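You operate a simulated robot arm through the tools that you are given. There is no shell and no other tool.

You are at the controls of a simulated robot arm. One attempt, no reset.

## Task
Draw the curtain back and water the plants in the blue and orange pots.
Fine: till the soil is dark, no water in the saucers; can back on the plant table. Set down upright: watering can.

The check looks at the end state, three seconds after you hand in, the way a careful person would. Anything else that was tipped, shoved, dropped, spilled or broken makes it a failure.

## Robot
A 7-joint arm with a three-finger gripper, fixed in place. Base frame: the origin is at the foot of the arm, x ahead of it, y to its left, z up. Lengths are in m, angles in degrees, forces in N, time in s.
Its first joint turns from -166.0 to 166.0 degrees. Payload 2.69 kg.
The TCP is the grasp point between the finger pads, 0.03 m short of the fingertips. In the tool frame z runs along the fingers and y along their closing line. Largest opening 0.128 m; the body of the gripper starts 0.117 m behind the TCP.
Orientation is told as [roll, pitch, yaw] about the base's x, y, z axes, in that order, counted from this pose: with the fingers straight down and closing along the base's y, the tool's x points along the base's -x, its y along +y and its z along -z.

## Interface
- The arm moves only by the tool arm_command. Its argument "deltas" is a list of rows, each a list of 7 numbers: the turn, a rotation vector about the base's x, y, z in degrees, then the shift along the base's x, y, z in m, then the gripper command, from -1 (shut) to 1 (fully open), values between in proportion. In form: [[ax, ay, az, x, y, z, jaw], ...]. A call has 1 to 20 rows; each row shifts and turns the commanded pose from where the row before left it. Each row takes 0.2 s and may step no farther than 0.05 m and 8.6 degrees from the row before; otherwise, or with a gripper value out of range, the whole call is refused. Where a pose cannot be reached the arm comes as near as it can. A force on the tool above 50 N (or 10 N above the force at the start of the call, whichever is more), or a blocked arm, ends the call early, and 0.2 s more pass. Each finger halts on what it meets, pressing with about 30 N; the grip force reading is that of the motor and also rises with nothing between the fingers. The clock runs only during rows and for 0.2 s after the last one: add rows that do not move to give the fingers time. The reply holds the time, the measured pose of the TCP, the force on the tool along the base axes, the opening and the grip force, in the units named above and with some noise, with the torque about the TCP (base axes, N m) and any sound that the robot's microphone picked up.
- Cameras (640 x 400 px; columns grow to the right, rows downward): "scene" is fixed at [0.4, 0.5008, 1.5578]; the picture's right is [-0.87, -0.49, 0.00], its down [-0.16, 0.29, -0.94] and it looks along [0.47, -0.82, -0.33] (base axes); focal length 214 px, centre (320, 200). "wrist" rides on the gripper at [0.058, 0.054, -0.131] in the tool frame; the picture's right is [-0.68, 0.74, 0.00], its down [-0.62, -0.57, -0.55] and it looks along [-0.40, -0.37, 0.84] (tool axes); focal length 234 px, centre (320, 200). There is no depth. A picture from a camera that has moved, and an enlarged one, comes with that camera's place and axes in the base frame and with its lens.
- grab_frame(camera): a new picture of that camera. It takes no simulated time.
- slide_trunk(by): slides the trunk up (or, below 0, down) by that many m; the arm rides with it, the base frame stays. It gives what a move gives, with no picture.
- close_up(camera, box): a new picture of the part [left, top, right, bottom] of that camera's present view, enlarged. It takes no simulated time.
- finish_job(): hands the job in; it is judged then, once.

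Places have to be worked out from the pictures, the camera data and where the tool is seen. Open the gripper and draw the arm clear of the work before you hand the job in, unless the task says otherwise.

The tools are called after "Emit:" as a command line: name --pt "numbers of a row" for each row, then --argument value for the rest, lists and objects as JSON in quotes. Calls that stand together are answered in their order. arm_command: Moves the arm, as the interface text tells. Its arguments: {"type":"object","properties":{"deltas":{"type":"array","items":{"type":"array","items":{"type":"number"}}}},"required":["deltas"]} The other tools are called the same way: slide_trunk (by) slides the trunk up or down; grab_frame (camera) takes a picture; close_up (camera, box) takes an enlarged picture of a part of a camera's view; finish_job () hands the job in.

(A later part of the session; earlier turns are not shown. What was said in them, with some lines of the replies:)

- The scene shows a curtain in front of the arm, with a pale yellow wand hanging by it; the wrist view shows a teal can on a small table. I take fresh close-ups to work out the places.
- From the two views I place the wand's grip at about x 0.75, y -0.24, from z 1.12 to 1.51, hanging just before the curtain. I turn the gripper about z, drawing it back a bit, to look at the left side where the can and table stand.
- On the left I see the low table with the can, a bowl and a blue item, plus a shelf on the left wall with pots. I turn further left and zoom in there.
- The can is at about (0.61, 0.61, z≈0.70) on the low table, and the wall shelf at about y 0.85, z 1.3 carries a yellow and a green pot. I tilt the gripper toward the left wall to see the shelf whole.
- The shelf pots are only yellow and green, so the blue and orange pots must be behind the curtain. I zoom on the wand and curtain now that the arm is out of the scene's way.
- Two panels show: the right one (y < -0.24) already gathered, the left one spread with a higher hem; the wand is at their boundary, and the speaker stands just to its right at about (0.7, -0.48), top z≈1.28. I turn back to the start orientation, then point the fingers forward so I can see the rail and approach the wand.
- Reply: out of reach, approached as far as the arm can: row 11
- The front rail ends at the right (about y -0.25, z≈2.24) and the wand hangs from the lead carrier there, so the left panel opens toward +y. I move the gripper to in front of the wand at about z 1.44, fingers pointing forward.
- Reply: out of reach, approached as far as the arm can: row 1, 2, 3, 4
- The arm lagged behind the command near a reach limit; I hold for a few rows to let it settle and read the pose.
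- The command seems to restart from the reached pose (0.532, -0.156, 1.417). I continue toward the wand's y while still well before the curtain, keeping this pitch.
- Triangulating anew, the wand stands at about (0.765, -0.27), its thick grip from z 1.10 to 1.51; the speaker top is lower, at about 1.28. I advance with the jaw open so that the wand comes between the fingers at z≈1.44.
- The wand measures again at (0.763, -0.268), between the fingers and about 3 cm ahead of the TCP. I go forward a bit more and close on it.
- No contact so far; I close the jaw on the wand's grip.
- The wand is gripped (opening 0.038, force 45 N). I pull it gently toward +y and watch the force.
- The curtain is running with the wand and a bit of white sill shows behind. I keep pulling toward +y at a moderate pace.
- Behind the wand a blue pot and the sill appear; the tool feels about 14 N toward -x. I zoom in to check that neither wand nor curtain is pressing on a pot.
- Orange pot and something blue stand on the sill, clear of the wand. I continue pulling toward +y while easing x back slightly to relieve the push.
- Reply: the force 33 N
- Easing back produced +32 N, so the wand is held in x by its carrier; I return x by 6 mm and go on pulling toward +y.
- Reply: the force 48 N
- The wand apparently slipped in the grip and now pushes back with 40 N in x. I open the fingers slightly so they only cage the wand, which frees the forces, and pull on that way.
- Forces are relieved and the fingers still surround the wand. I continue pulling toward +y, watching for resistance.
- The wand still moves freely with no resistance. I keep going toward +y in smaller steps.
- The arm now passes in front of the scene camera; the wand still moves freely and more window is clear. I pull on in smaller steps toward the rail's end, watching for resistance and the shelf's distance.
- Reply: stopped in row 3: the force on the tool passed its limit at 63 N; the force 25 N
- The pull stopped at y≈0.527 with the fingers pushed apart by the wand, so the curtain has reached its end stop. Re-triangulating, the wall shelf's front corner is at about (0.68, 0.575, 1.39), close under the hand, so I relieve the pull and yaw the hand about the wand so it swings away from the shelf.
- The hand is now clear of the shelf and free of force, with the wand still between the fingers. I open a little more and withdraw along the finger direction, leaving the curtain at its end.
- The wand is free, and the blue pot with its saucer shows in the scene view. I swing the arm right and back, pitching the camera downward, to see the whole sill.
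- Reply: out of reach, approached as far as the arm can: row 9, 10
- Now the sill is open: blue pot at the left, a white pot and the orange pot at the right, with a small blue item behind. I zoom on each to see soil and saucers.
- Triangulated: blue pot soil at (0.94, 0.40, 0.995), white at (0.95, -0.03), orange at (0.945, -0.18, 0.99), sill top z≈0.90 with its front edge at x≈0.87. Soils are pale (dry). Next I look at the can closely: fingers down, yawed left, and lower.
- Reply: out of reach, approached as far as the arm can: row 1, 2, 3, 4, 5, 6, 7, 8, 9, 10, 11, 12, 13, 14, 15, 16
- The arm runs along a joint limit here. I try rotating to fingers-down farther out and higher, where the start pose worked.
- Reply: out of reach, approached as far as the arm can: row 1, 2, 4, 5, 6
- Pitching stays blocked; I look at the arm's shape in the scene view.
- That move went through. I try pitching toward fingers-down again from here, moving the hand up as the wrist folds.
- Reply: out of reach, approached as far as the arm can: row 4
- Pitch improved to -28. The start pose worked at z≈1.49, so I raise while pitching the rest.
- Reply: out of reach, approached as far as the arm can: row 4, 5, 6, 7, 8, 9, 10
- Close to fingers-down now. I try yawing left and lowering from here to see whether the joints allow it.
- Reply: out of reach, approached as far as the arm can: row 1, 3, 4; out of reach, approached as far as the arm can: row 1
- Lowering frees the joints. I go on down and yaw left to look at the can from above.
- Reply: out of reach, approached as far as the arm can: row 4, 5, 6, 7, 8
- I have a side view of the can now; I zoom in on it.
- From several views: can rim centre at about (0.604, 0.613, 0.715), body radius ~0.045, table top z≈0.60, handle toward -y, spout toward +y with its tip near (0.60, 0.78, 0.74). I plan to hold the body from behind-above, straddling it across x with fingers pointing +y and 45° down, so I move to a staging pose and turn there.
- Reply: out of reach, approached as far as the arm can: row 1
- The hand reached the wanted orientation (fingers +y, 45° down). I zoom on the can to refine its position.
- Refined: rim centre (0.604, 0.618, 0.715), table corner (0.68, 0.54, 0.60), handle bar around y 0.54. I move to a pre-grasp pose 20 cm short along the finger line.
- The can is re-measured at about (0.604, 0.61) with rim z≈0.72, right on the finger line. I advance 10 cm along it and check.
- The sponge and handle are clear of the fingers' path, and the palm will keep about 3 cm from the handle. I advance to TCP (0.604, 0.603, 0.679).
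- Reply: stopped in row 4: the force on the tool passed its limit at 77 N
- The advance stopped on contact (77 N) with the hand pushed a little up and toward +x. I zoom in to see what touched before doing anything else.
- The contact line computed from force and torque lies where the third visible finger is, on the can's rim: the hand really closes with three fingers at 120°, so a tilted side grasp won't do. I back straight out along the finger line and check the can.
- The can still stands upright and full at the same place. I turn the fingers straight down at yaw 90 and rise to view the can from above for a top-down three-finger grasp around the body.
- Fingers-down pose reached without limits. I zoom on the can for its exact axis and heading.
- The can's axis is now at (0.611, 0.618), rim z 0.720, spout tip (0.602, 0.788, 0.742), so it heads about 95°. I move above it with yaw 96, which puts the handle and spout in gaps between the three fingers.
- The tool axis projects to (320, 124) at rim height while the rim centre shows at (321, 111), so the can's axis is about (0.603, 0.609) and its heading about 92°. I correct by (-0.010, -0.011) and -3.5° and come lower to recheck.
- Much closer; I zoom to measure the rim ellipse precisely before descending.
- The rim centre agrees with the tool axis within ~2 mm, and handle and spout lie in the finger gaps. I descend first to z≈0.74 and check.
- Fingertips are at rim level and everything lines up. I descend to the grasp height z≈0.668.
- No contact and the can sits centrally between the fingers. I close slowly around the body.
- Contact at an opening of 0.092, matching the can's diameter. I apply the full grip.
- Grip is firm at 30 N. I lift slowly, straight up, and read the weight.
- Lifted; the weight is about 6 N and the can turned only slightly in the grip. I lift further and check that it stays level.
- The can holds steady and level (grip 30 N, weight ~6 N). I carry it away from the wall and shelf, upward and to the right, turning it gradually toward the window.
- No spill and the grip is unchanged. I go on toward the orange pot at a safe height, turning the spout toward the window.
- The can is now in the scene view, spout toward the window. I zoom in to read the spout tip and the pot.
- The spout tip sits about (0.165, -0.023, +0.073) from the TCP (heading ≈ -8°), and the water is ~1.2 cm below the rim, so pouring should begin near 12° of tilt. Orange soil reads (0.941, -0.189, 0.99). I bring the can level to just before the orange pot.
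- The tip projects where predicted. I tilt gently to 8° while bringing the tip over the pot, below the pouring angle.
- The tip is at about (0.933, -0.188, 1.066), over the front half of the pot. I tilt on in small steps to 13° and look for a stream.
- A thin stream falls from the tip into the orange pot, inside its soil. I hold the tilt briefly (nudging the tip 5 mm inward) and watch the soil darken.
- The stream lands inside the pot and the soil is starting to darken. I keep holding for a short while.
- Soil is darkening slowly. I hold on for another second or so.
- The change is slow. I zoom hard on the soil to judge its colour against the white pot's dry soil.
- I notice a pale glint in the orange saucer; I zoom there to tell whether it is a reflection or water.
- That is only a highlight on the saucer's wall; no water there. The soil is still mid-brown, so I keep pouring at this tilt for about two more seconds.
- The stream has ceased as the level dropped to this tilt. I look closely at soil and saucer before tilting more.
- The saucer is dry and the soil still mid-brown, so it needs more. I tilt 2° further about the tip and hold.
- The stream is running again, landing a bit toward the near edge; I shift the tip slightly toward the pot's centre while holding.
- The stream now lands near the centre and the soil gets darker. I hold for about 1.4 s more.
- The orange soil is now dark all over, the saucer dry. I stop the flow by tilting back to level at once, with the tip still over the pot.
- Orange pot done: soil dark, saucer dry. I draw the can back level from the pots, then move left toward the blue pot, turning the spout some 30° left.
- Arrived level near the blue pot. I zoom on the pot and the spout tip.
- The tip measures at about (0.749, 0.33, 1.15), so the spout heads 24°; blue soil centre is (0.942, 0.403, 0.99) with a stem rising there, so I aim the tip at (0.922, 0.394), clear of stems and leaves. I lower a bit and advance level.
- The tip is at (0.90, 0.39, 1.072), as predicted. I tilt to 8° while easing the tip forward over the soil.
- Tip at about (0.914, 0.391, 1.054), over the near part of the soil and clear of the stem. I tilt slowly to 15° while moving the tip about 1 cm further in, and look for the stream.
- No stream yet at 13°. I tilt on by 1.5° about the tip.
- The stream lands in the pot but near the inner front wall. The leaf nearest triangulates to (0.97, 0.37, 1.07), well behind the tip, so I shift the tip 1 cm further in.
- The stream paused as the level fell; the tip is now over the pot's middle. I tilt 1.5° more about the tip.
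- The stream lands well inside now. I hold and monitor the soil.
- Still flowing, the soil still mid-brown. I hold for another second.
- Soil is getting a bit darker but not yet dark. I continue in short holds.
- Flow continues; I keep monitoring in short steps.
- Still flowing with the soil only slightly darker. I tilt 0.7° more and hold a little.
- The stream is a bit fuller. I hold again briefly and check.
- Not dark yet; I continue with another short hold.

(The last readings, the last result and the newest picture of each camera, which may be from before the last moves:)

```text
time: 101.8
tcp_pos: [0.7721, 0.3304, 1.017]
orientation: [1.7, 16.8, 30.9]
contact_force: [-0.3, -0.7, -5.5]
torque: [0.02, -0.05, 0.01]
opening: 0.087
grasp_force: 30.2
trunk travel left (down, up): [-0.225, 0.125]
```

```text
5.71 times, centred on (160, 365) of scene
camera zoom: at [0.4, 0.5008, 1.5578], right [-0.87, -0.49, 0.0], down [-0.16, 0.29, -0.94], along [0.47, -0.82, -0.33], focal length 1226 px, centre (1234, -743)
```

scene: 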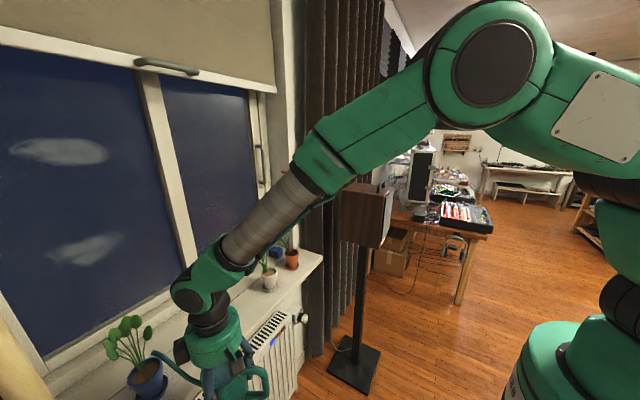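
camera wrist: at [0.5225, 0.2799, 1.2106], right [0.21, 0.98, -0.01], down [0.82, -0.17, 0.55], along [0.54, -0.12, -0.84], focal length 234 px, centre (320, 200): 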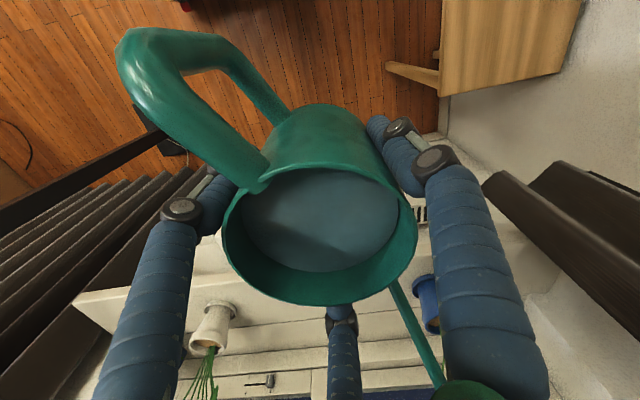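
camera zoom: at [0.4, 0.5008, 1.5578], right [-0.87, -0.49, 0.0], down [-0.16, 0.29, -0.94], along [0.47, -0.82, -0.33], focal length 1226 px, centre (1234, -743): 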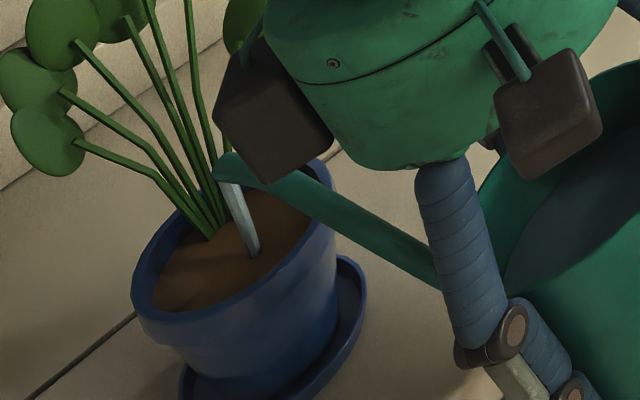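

Flow seems slow at this tilt; I add 0.8° and hold.

Emit:
arm_command --pt "-0.325 0.73 0 0 0 0.0022 -1" --pt "0 0 0 0 0 0 -1" --pt "0 0 0 0 0 0 -1" --pt "0 0 0 0 0 0 -1"

Emit:
close_up --camera "scene" --box '[110, 330, 210, 400]'

Emit:
grab_frame --camera "wrist"

```text
time: 102.8
tcp_pos: [0.7733, 0.329, 1.0187]
orientation: [1.8, 17.5, 31.0]
contact_force: [0.0, -0.2, -5.4]
torque: [0.04, -0.04, 0.01]
opening: 0.0869
grasp_force: 30.3
trunk travel left (down, up): [-0.225, 0.125]
```

```text
5.71 times, centred on (160, 365) of scene
camera zoom: at [0.4, 0.5008, 1.5578], right [-0.87, -0.49, 0.0], down [-0.16, 0.29, -0.94], along [0.47, -0.82, -0.33], focal length 1226 px, centre (1234, -743)
```

zoom: 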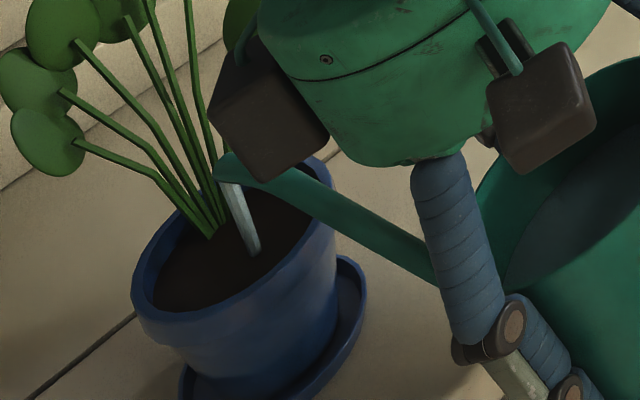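

```text
taken
camera wrist: at [0.7331, 0.3644, 1.1633], right [0.18, 0.97, -0.18], down [0.94, -0.12, 0.32], along [0.29, -0.23, -0.93], focal length 234 px, centre (320, 200)
```

wrist: 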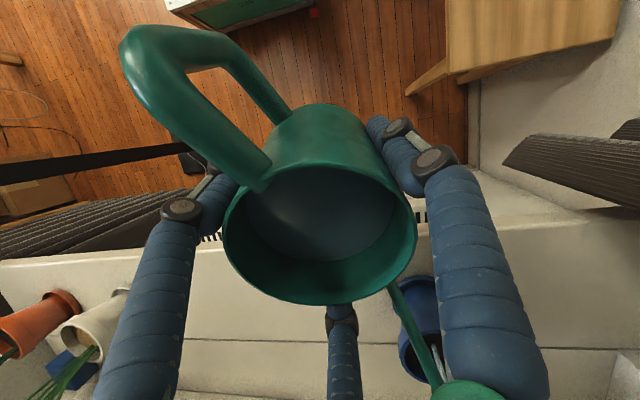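

The blue soil is now dark. I stop the stream at once by tilting back to level with the tip over the pot.

Emit:
arm_command --pt "0 0 0 0 0 0 -1" --pt "2.65 -5.94 0 0 0 0 -1" --pt "2.65 -5.94 0 0 0 0 -1" --pt "1.85 -4.15 0 0 0 0 -1" --pt "0 0 0 0 0 0 -1"

Emit:
close_up --camera "scene" --box '[110, 330, 210, 400]'

Emit:
close_up --camera "scene" --box '[250, 230, 320, 280]'

```text
time: 104.0
tcp_pos: [0.7717, 0.3289, 1.0191]
orientation: [-0.3, 0.0, 30.7]
contact_force: [0.6, -0.4, -6.5]
torque: [-0.02, -0.02, -0.02]
opening: 0.087
grasp_force: 30.4
trunk travel left (down, up): [-0.225, 0.125]
```

```text
5.71 times, centred on (160, 365) of scene
camera zoom: at [0.4, 0.5008, 1.5578], right [-0.87, -0.49, 0.0], down [-0.16, 0.29, -0.94], along [0.47, -0.82, -0.33], focal length 1226 px, centre (1234, -743)
```

zoom: 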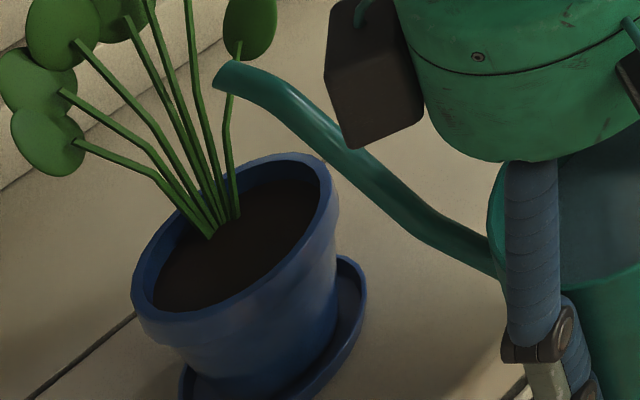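

```text
8.00 times, centred on (285, 255) of scene
camera zoom: at [0.4, 0.5008, 1.5578], right [-0.87, -0.49, 0.0], down [-0.16, 0.29, -0.94], along [0.47, -0.82, -0.33], focal length 1716 px, centre (600, -240)
```

zoom: 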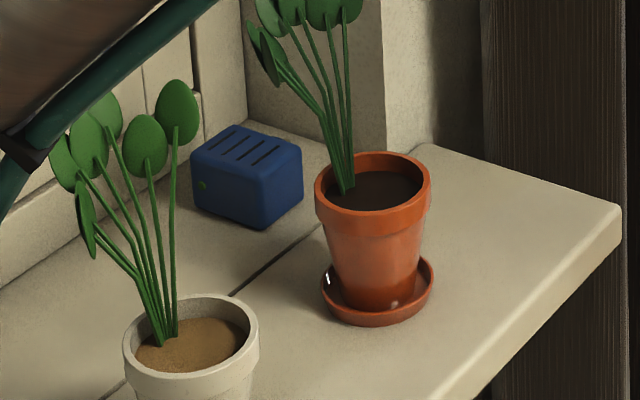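

Both soils are dark and both saucers dry. I draw the can back level along the spout line, clear of the plant.

Emit:
arm_command --pt "0 0 0 -0.012 -0.005 0 -1" --pt "0 0 0 -0.025 -0.011 0.003 -1" --pt "0 0 0 -0.03 -0.013 0.008 -1" --pt "0 0 0 -0.03 -0.013 0.012 -1" --pt "0 0 0 -0.03 -0.013 0.015 -1" --pt "0 0 0 -0.025 -0.01 0.01 -1" --pt "0 0 0 -0.015 -0.005 0 -1" --pt "0 0 0 0 0 0 -1"

Emit:
grab_frame --camera "scene"

Emit:
grab_frame --camera "wrist"

Emit:
close_up --camera "scene" --box '[110, 330, 210, 400]'

```text
time: 105.8
tcp_pos: [0.604, 0.2599, 1.0666]
orientation: [-0.3, 0.1, 30.6]
contact_force: [0.3, -0.5, -5.8]
torque: [-0.01, -0.05, -0.02]
opening: 0.087
grasp_force: 30.1
trunk travel left (down, up): [-0.225, 0.125]
```

```text
taken
```

scene: 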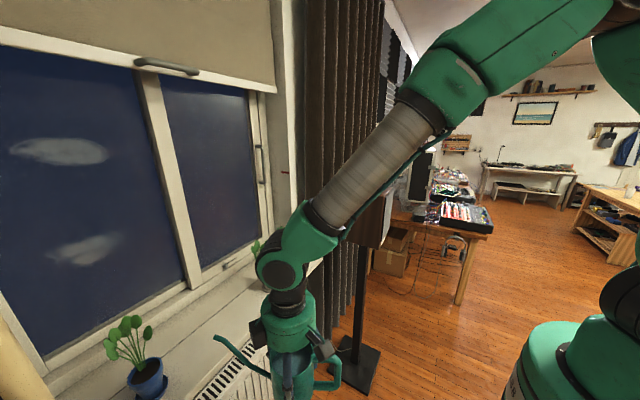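

```text
taken
camera wrist: at [0.5263, 0.277, 1.1978], right [0.21, 0.98, 0.0], down [0.82, -0.17, 0.55], along [0.54, -0.12, -0.83], focal length 234 px, centre (320, 200)
```

wrist: 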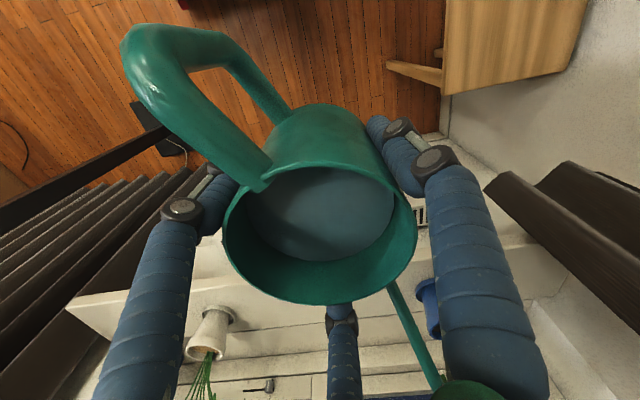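

```text
5.71 times, centred on (160, 365) of scene
camera zoom: at [0.4, 0.5008, 1.5578], right [-0.87, -0.49, 0.0], down [-0.16, 0.29, -0.94], along [0.47, -0.82, -0.33], focal length 1226 px, centre (1234, -743)
```

zoom: 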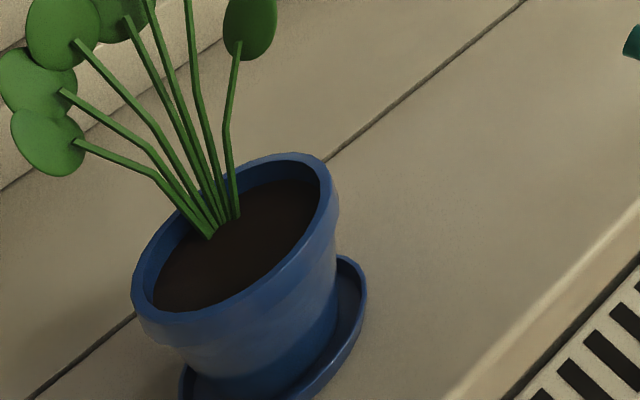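

The blue pot is fine. I carry the can back the way it came, turning it to its former heading, toward the table.

Emit:
arm_command --pt "0 0 2 -0.004 0.002 -0.008 -1" --pt "0 0 3.5 -0.006 0.003 -0.016 -1" --pt "0 0 3.5 -0.006 0.003 -0.016 -1" --pt "0 0 3.5 -0.006 0.003 -0.016 -1" --pt "0 0 3.5 -0.006 0.003 -0.016 -1" --pt "0 0 3.5 -0.006 0.003 -0.016 -1" --pt "0 0 3.5 -0.006 0.004 -0.016 -1" --pt "0 0 3 -0.004 0.01 -0.012 -1" --pt "0 0 4 0.003 0.025 -0.012 -1" --pt "0 0 4 0.005 0.031 -0.015 -1" --pt "0 0 4 0.005 0.031 -0.015 -1" --pt "0 0 4 0.005 0.031 -0.015 -1" --pt "0 0 4 0.005 0.031 -0.015 -1" --pt "0 0 4 0.005 0.031 -0.015 -1" --pt "0 0 4 0.005 0.031 -0.015 -1" --pt "0 0 4 0.005 0.031 -0.015 -1" --pt "0 0 4 0.005 0.025 -0.012 -1" --pt "0 0 0 0.001 0.012 -0.005 -1" --pt "0 0 0 0 0 0 -1"

Emit:
grab_frame --camera "wrist"

```text
time: 109.8
tcp_pos: [0.6054, 0.5695, 0.8171]
orientation: [-0.3, 0.1, 92.6]
contact_force: [0.5, -0.4, -6.5]
torque: [0.0, -0.01, 0.0]
opening: 0.0875
grasp_force: 30.2
trunk travel left (down, up): [-0.225, 0.125]
```

```text
taken
camera wrist: at [0.5539, 0.5096, 0.9479], right [-0.77, 0.64, 0.0], down [0.53, 0.64, 0.55], along [0.36, 0.42, -0.84], focal length 234 px, centre (320, 200)
```

wrist: 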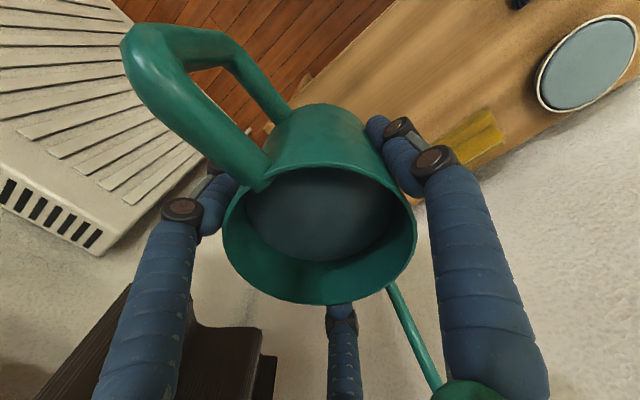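

Level above the table edge, as before the lift. I move over the original spot and lower slowly toward the table top.

Emit:
arm_command --pt "0 0 0 -0.0005 0.0106 -0.015 -1" --pt "0 0 0 -0.0005 0.0106 -0.02 -1" --pt "0 0 0 -0.0005 0.0106 -0.02 -1" --pt "0 0 0 -0.0005 0.0106 -0.02 -1" --pt "0 0 0 0 0 -0.015 -1" --pt "0 0 0 0 0 -0.012 -1" --pt "0 0 0 0 0 -0.008 -1" --pt "0 0 0 0 0 -0.005 -1" --pt "0 0 0 0 0 -0.003 -1" --pt "0 0 0 0 0 0 -1"

Emit:
grab_frame --camera "wrist"

```text
time: 112.0
tcp_pos: [0.6026, 0.6116, 0.6985]
orientation: [-0.2, 0.0, 92.6]
contact_force: [0.6, -1.1, -6.0]
torque: [0.03, 0.03, -0.03]
opening: 0.0866
grasp_force: 30.3
trunk travel left (down, up): [-0.225, 0.125]
```

```text
taken
camera wrist: at [0.5511, 0.5521, 0.8292], right [-0.77, 0.64, 0.0], down [0.53, 0.64, 0.55], along [0.36, 0.42, -0.83], focal length 234 px, centre (320, 200)
```

wrist: 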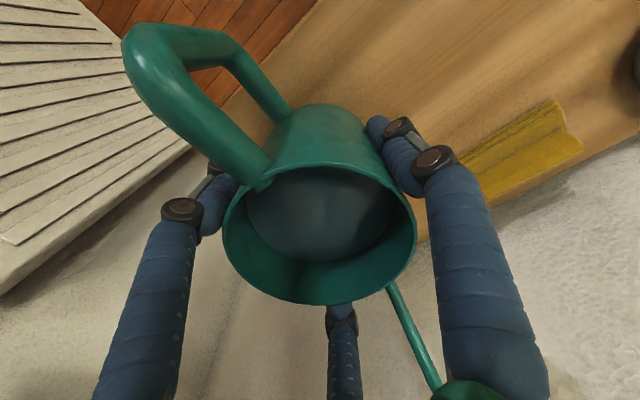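

Still free, weight 6 N. I lower the last 3 cm in fine steps and watch for the force to turn upward.

Emit:
arm_command --pt "0 0 0 0 0 -0.006 -1" --pt "0 0 0 0 0 -0.006 -1" --pt "0 0 0 0 0 -0.005 -1" --pt "0 0 0 0 0 -0.003 -1" --pt "0 0 0 0 0 -0.003 -1" --pt "0 0 0 0 0 0 -1"

```text
time: 113.4
tcp_pos: [0.6037, 0.6124, 0.6766]
orientation: [-0.3, 0.0, 92.6]
contact_force: [0.2, 0.0, -6.2]
torque: [0.02, -0.01, 0.04]
opening: 0.0869
grasp_force: 30.5
trunk travel left (down, up): [-0.225, 0.125]
```

Not touching yet (still -6 N at z 0.677). I go down in 2 mm steps.

Emit:
arm_command --pt "0 0 0 0 0 -0.002 -1" --pt "0 0 0 0 0 -0.002 -1" --pt "0 0 0 0 0 -0.002 -1" --pt "0 0 0 0 0 0 -1"

```text
time: 114.4
tcp_pos: [0.6028, 0.6127, 0.6725]
orientation: [-0.4, 0.0, 92.5]
contact_force: [-0.7, -6.7, 16.0]
torque: [-0.52, 0.33, 0.17]
opening: 0.0868
grasp_force: 30.0
trunk travel left (down, up): [-0.225, 0.125]
```

The can has met the table (force now +16 N). I ease up 1.5 mm and open the fingers slowly.

Emit:
arm_command --pt "0 0 0 0 0 0.0015 -1" --pt "0 0 0 0 0 0 -0.3" --pt "0 0 0 0 0 0 0.2" --pt "0 0 0 0 0 0 0.38" --pt "0 0 0 0 0 0 0.42" --pt "0 0 0 0 0 0 0.46" --pt "0 0 0 0 0 0 0.5" --pt "0 0 0 0 0 0 0.55" --pt "0 0 0 0 0 0 0.6"

Emit:
grab_frame --camera "wrist"

```text
time: 116.4
tcp_pos: [0.6027, 0.6116, 0.6721]
orientation: [-0.4, 0.1, 92.5]
contact_force: [-0.8, 1.0, 0.8]
torque: [-0.02, 0.02, -0.01]
opening: 0.1026
grasp_force: 0.0
trunk travel left (down, up): [-0.225, 0.125]
```

```text
taken
camera wrist: at [0.5512, 0.5518, 0.8024], right [-0.77, 0.64, 0.0], down [0.53, 0.64, 0.55], along [0.36, 0.42, -0.83], focal length 234 px, centre (320, 200)
```

wrist: 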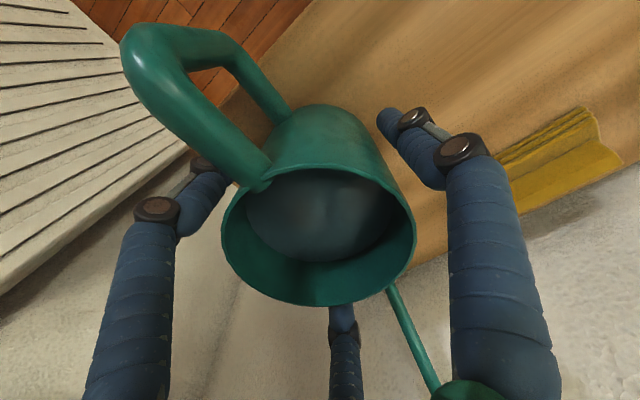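

The can stands on its own. I open fully and lift the hand straight up out of the way.

Emit:
arm_command --pt "0 0 0 0 0 0 0.8" --pt "0 0 0 0 0 0 1" --pt "0 0 0 0 0 0 1" --pt "0 0 0 0 0 0.01 1" --pt "0 0 0 0 0 0.015 1" --pt "0 0 0 0 0 0.02 1" --pt "0 0 0 0 0 0.025 1" --pt "0 0 0 0 0 0.025 1" --pt "0 0 0 0 0 0.03 1" --pt "0 0 0 0 0 0.03 1" --pt "0 0 0 0 0 0 1"

Emit:
grab_frame --camera "wrist"

```text
time: 118.8
tcp_pos: [0.6017, 0.6126, 0.8281]
orientation: [-0.2, 0.1, 92.7]
contact_force: [-0.4, 0.3, -0.4]
torque: [0.03, -0.05, 0.02]
opening: 0.1281
grasp_force: 0.1
trunk travel left (down, up): [-0.225, 0.125]
```

```text
taken
camera wrist: at [0.5509, 0.5525, 0.9592], right [-0.77, 0.64, 0.0], down [0.53, 0.64, 0.55], along [0.36, 0.42, -0.83], focal length 234 px, centre (320, 200)
```

wrist: 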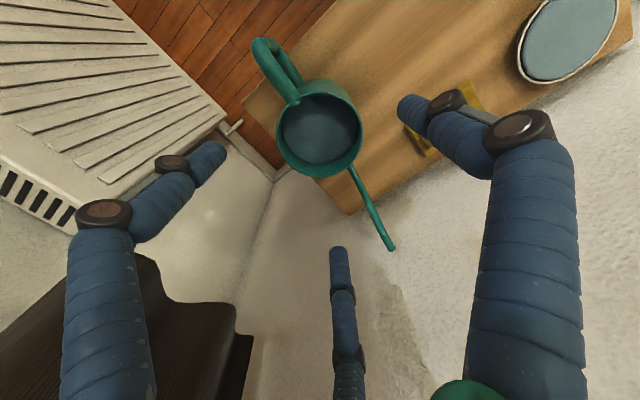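

The can stands upright on the table in its old place. I move the hand back and check the table, and then the curtain and shelf.

Emit:
arm_command --pt "0 0 0 -0.01 -0.015 0.025 1" --pt "0 0 0 -0.02 -0.025 0.025 1" --pt "0 0 0 -0.025 -0.025 0.025 1" --pt "0 0 0 -0.025 -0.025 0.025 1" --pt "0 0 0 -0.025 -0.025 0.025 1" --pt "0 0 0 -0.02 -0.025 0.02 1" --pt "0 0 0 0 0 0 1"

Emit:
grab_frame --camera "wrist"

Emit:
close_up --camera "wrist" --box '[250, 0, 470, 260]'

```text
time: 120.4
tcp_pos: [0.4756, 0.4706, 0.9723]
orientation: [-0.3, 0.2, 92.6]
contact_force: [-0.4, -0.4, 1.1]
torque: [0.07, -0.05, 0.03]
opening: 0.1281
grasp_force: 0.1
trunk travel left (down, up): [-0.225, 0.125]
```

```text
taken
camera wrist: at [0.4245, 0.4113, 1.1035], right [-0.77, 0.64, 0.0], down [0.53, 0.64, 0.55], along [0.36, 0.42, -0.83], focal length 234 px, centre (320, 200)
```

wrist: 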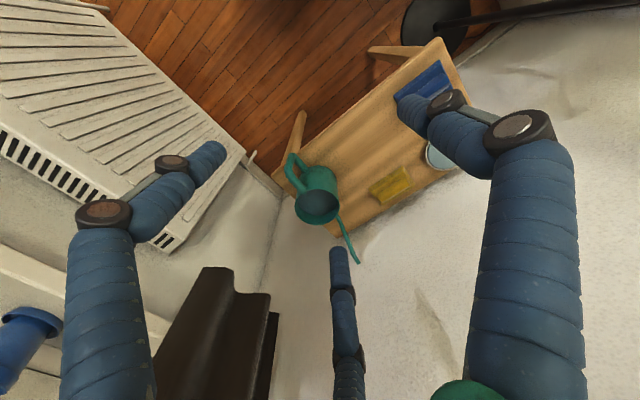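

```text
1.54 times, centred on (360, 130) of wrist
camera zoom: at [0.4245, 0.4113, 1.1035], right [-0.77, 0.64, 0.0], down [0.53, 0.64, 0.55], along [0.36, 0.42, -0.83], focal length 360 px, centre (258, 308)
```

zoom: 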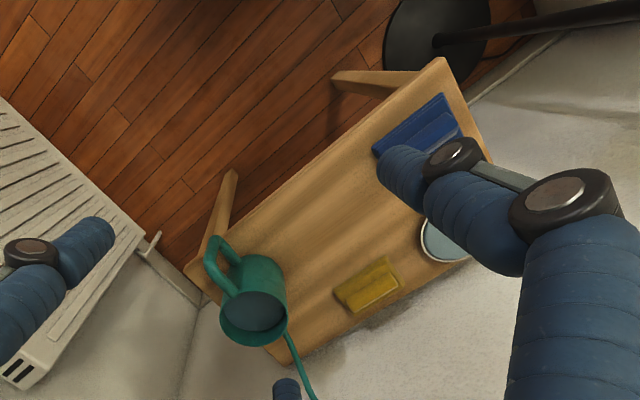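

Table items are undisturbed and no water is spilled. I move back right and up, tilting the camera toward the left wall to check the shelf pots and the curtain.

Emit:
arm_command --pt "0 0 0 -0.005 -0.035 0.025 1" --pt "0 0 0 -0.005 -0.035 0.025 1" --pt "0 0 0 -0.005 -0.035 0.025 1" --pt "4 0 0 -0.005 -0.035 0.025 1" --pt "5 0 0 -0.005 -0.035 0.025 1" --pt "5 0 0 -0.005 -0.035 0.025 1" --pt "5 0 0 -0.005 -0.035 0.025 1" --pt "5 0 0 -0.005 -0.035 0.025 1" --pt "5 0 0 -0.005 -0.035 0.025 1" --pt "5 0 0 -0.005 -0.035 0.025 1"

Emit:
grab_frame --camera "wrist"

Emit:
grab_frame --camera "scene"

```text
time: 122.6
tcp_pos: [0.4289, 0.1196, 1.2241]
orientation: [-2.0, -33.9, 93.2]
contact_force: [-0.8, 0.8, 0.0]
torque: [-0.02, 0.01, 0.0]
opening: 0.1281
grasp_force: 0.0
trunk travel left (down, up): [-0.225, 0.125]
```

```text
taken
camera wrist: at [0.3773, -0.0018, 1.2979], right [-0.77, 0.54, 0.36], down [0.53, 0.22, 0.82], along [0.36, 0.81, -0.46], focal length 234 px, centre (320, 200)
```

wrist: 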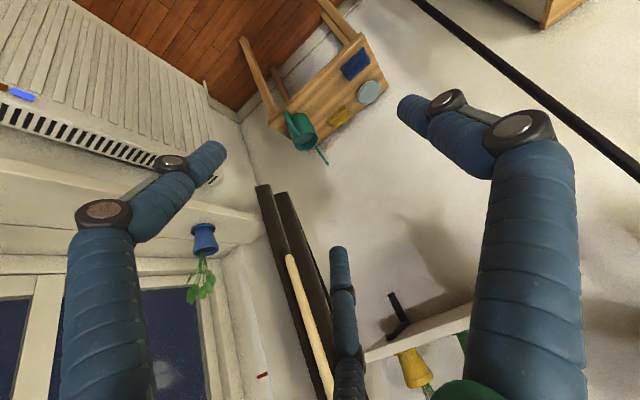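

```text
taken
```

scene: 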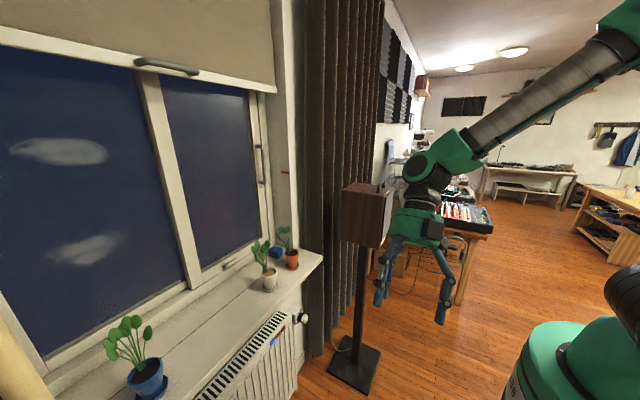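

The yellow shelf pot stands and the curtain is bunched outside the window. I rise a bit to see the whole shelf.

Emit:
arm_command --pt "2 0 3 0 0 0.03 1" --pt "2 0 3 0 0 0.03 1" --pt "2 0 3 0 0 0.03 1" --pt "0 0 3 0 0 0.03 1" --pt "0 0 3 0 0 0.03 1" --pt "0 0 3 0 0 0.03 1"

Emit:
grab_frame --camera "wrist"

```text
time: 124.0
tcp_pos: [0.4274, 0.1226, 1.4024]
orientation: [-3.0, -39.8, 111.8]
contact_force: [-0.4, 0.3, -0.2]
torque: [-0.01, 0.0, 0.0]
opening: 0.1281
grasp_force: 0.1
trunk travel left (down, up): [-0.225, 0.125]
```

```text
taken
camera wrist: at [0.4184, -0.0166, 1.4637], right [-0.88, 0.23, 0.4], down [0.46, 0.29, 0.84], along [0.08, 0.93, -0.37], focal length 234 px, centre (320, 200)
```

wrist: 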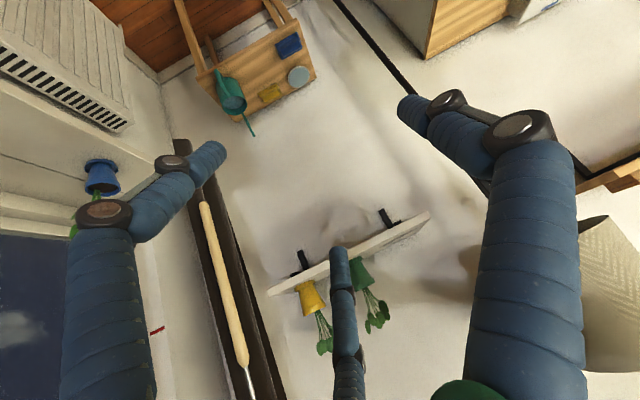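

Shelf pots stand as before and the curtain is fully stacked. One last close look at the watered pots and saucers.

Emit:
close_up --camera "scene" --box '[250, 230, 320, 280]'

Emit:
close_up --camera "scene" --box '[100, 330, 200, 400]'

Emit:
close_up --camera "scene" --box '[284, 256, 306, 274]'

Emit:
close_up --camera "wrist" --box '[150, 20, 330, 150]'

```text
8.00 times, centred on (285, 255) of scene
camera zoom: at [0.4, 0.5008, 1.5578], right [-0.87, -0.49, 0.0], down [-0.16, 0.29, -0.94], along [0.47, -0.82, -0.33], focal length 1716 px, centre (600, -240)
```

zoom: 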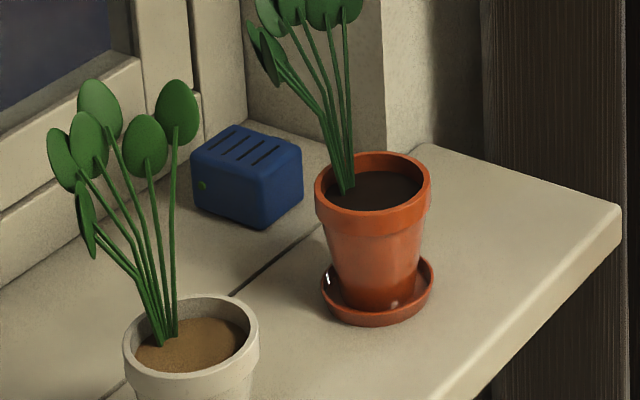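

```text
5.71 times, centred on (150, 365) of scene
camera zoom: at [0.4, 0.5008, 1.5578], right [-0.87, -0.49, 0.0], down [-0.16, 0.29, -0.94], along [0.47, -0.82, -0.33], focal length 1226 px, centre (1291, -743)
```

zoom: 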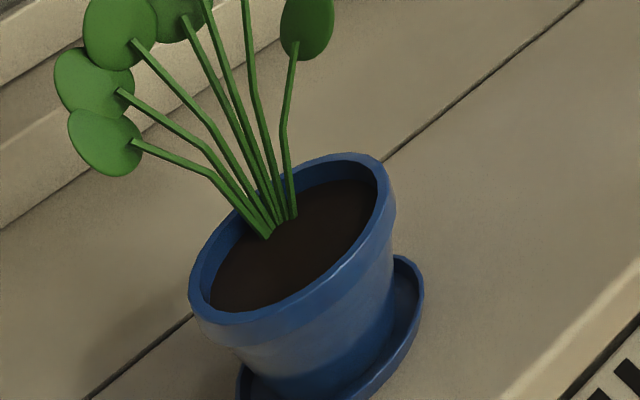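

```text
16.00 times, centred on (295, 265) of scene
camera zoom: at [0.4, 0.5008, 1.5578], right [-0.87, -0.49, 0.0], down [-0.16, 0.29, -0.94], along [0.47, -0.82, -0.33], focal length 3432 px, centre (720, -840)
```

zoom: 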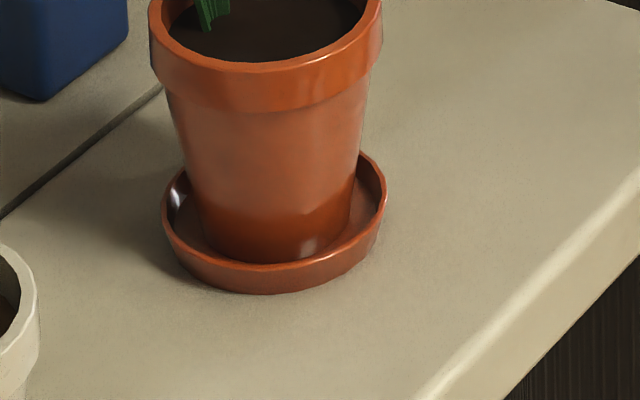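

```text
3.08 times, centred on (240, 85) of wrist
camera zoom: at [0.4184, -0.0166, 1.4637], right [-0.88, 0.23, 0.4], down [0.46, 0.29, 0.84], along [0.08, 0.93, -0.37], focal length 720 px, centre (566, 554)
```

zoom: 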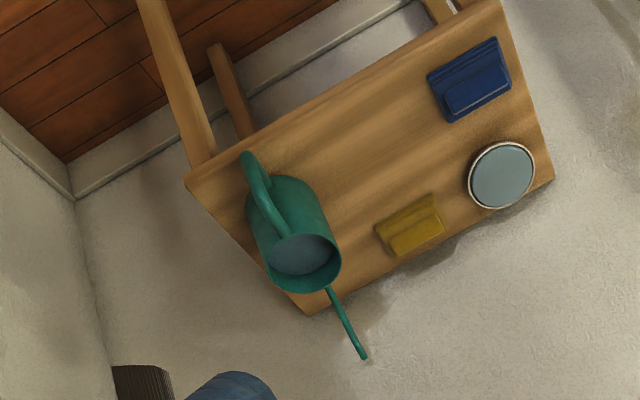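

The curtain is drawn back, the blue and orange soils are dark with dry saucers, and the white pot was not watered. The can is upright on its table, and the gripper is open and clear, so I hand in.

Emit:
finish_job

```text
The job is handed in.
```

I drew the curtain back, watered the blue and orange pots, and set the watering can upright in its old spot on the table. The job is handed in; I haven't seen the check's verdict.

- **Curtain:** It is pulled left to its end stop and bunched clear of the window.
- **Pots:** Both soils turned dark, and I stopped pouring as soon as they did. In the final close-ups I saw no water in the orange saucer or in the visible part of the blue one, and nothing spilled. The white pot was not watered.
- **Can:** It is slightly rotated from where it started. The other things on the table were not disturbed.
- **One bump:** On my first try at grasping the can, a finger hit its rim hard enough to stop the arm (77 N). The can stayed upright and nothing spilled, so I backed out and gripped it from above instead.

The arm is clear of the work with the gripper open. The pots on the left-hand shelf were still standing when I looked at the end.
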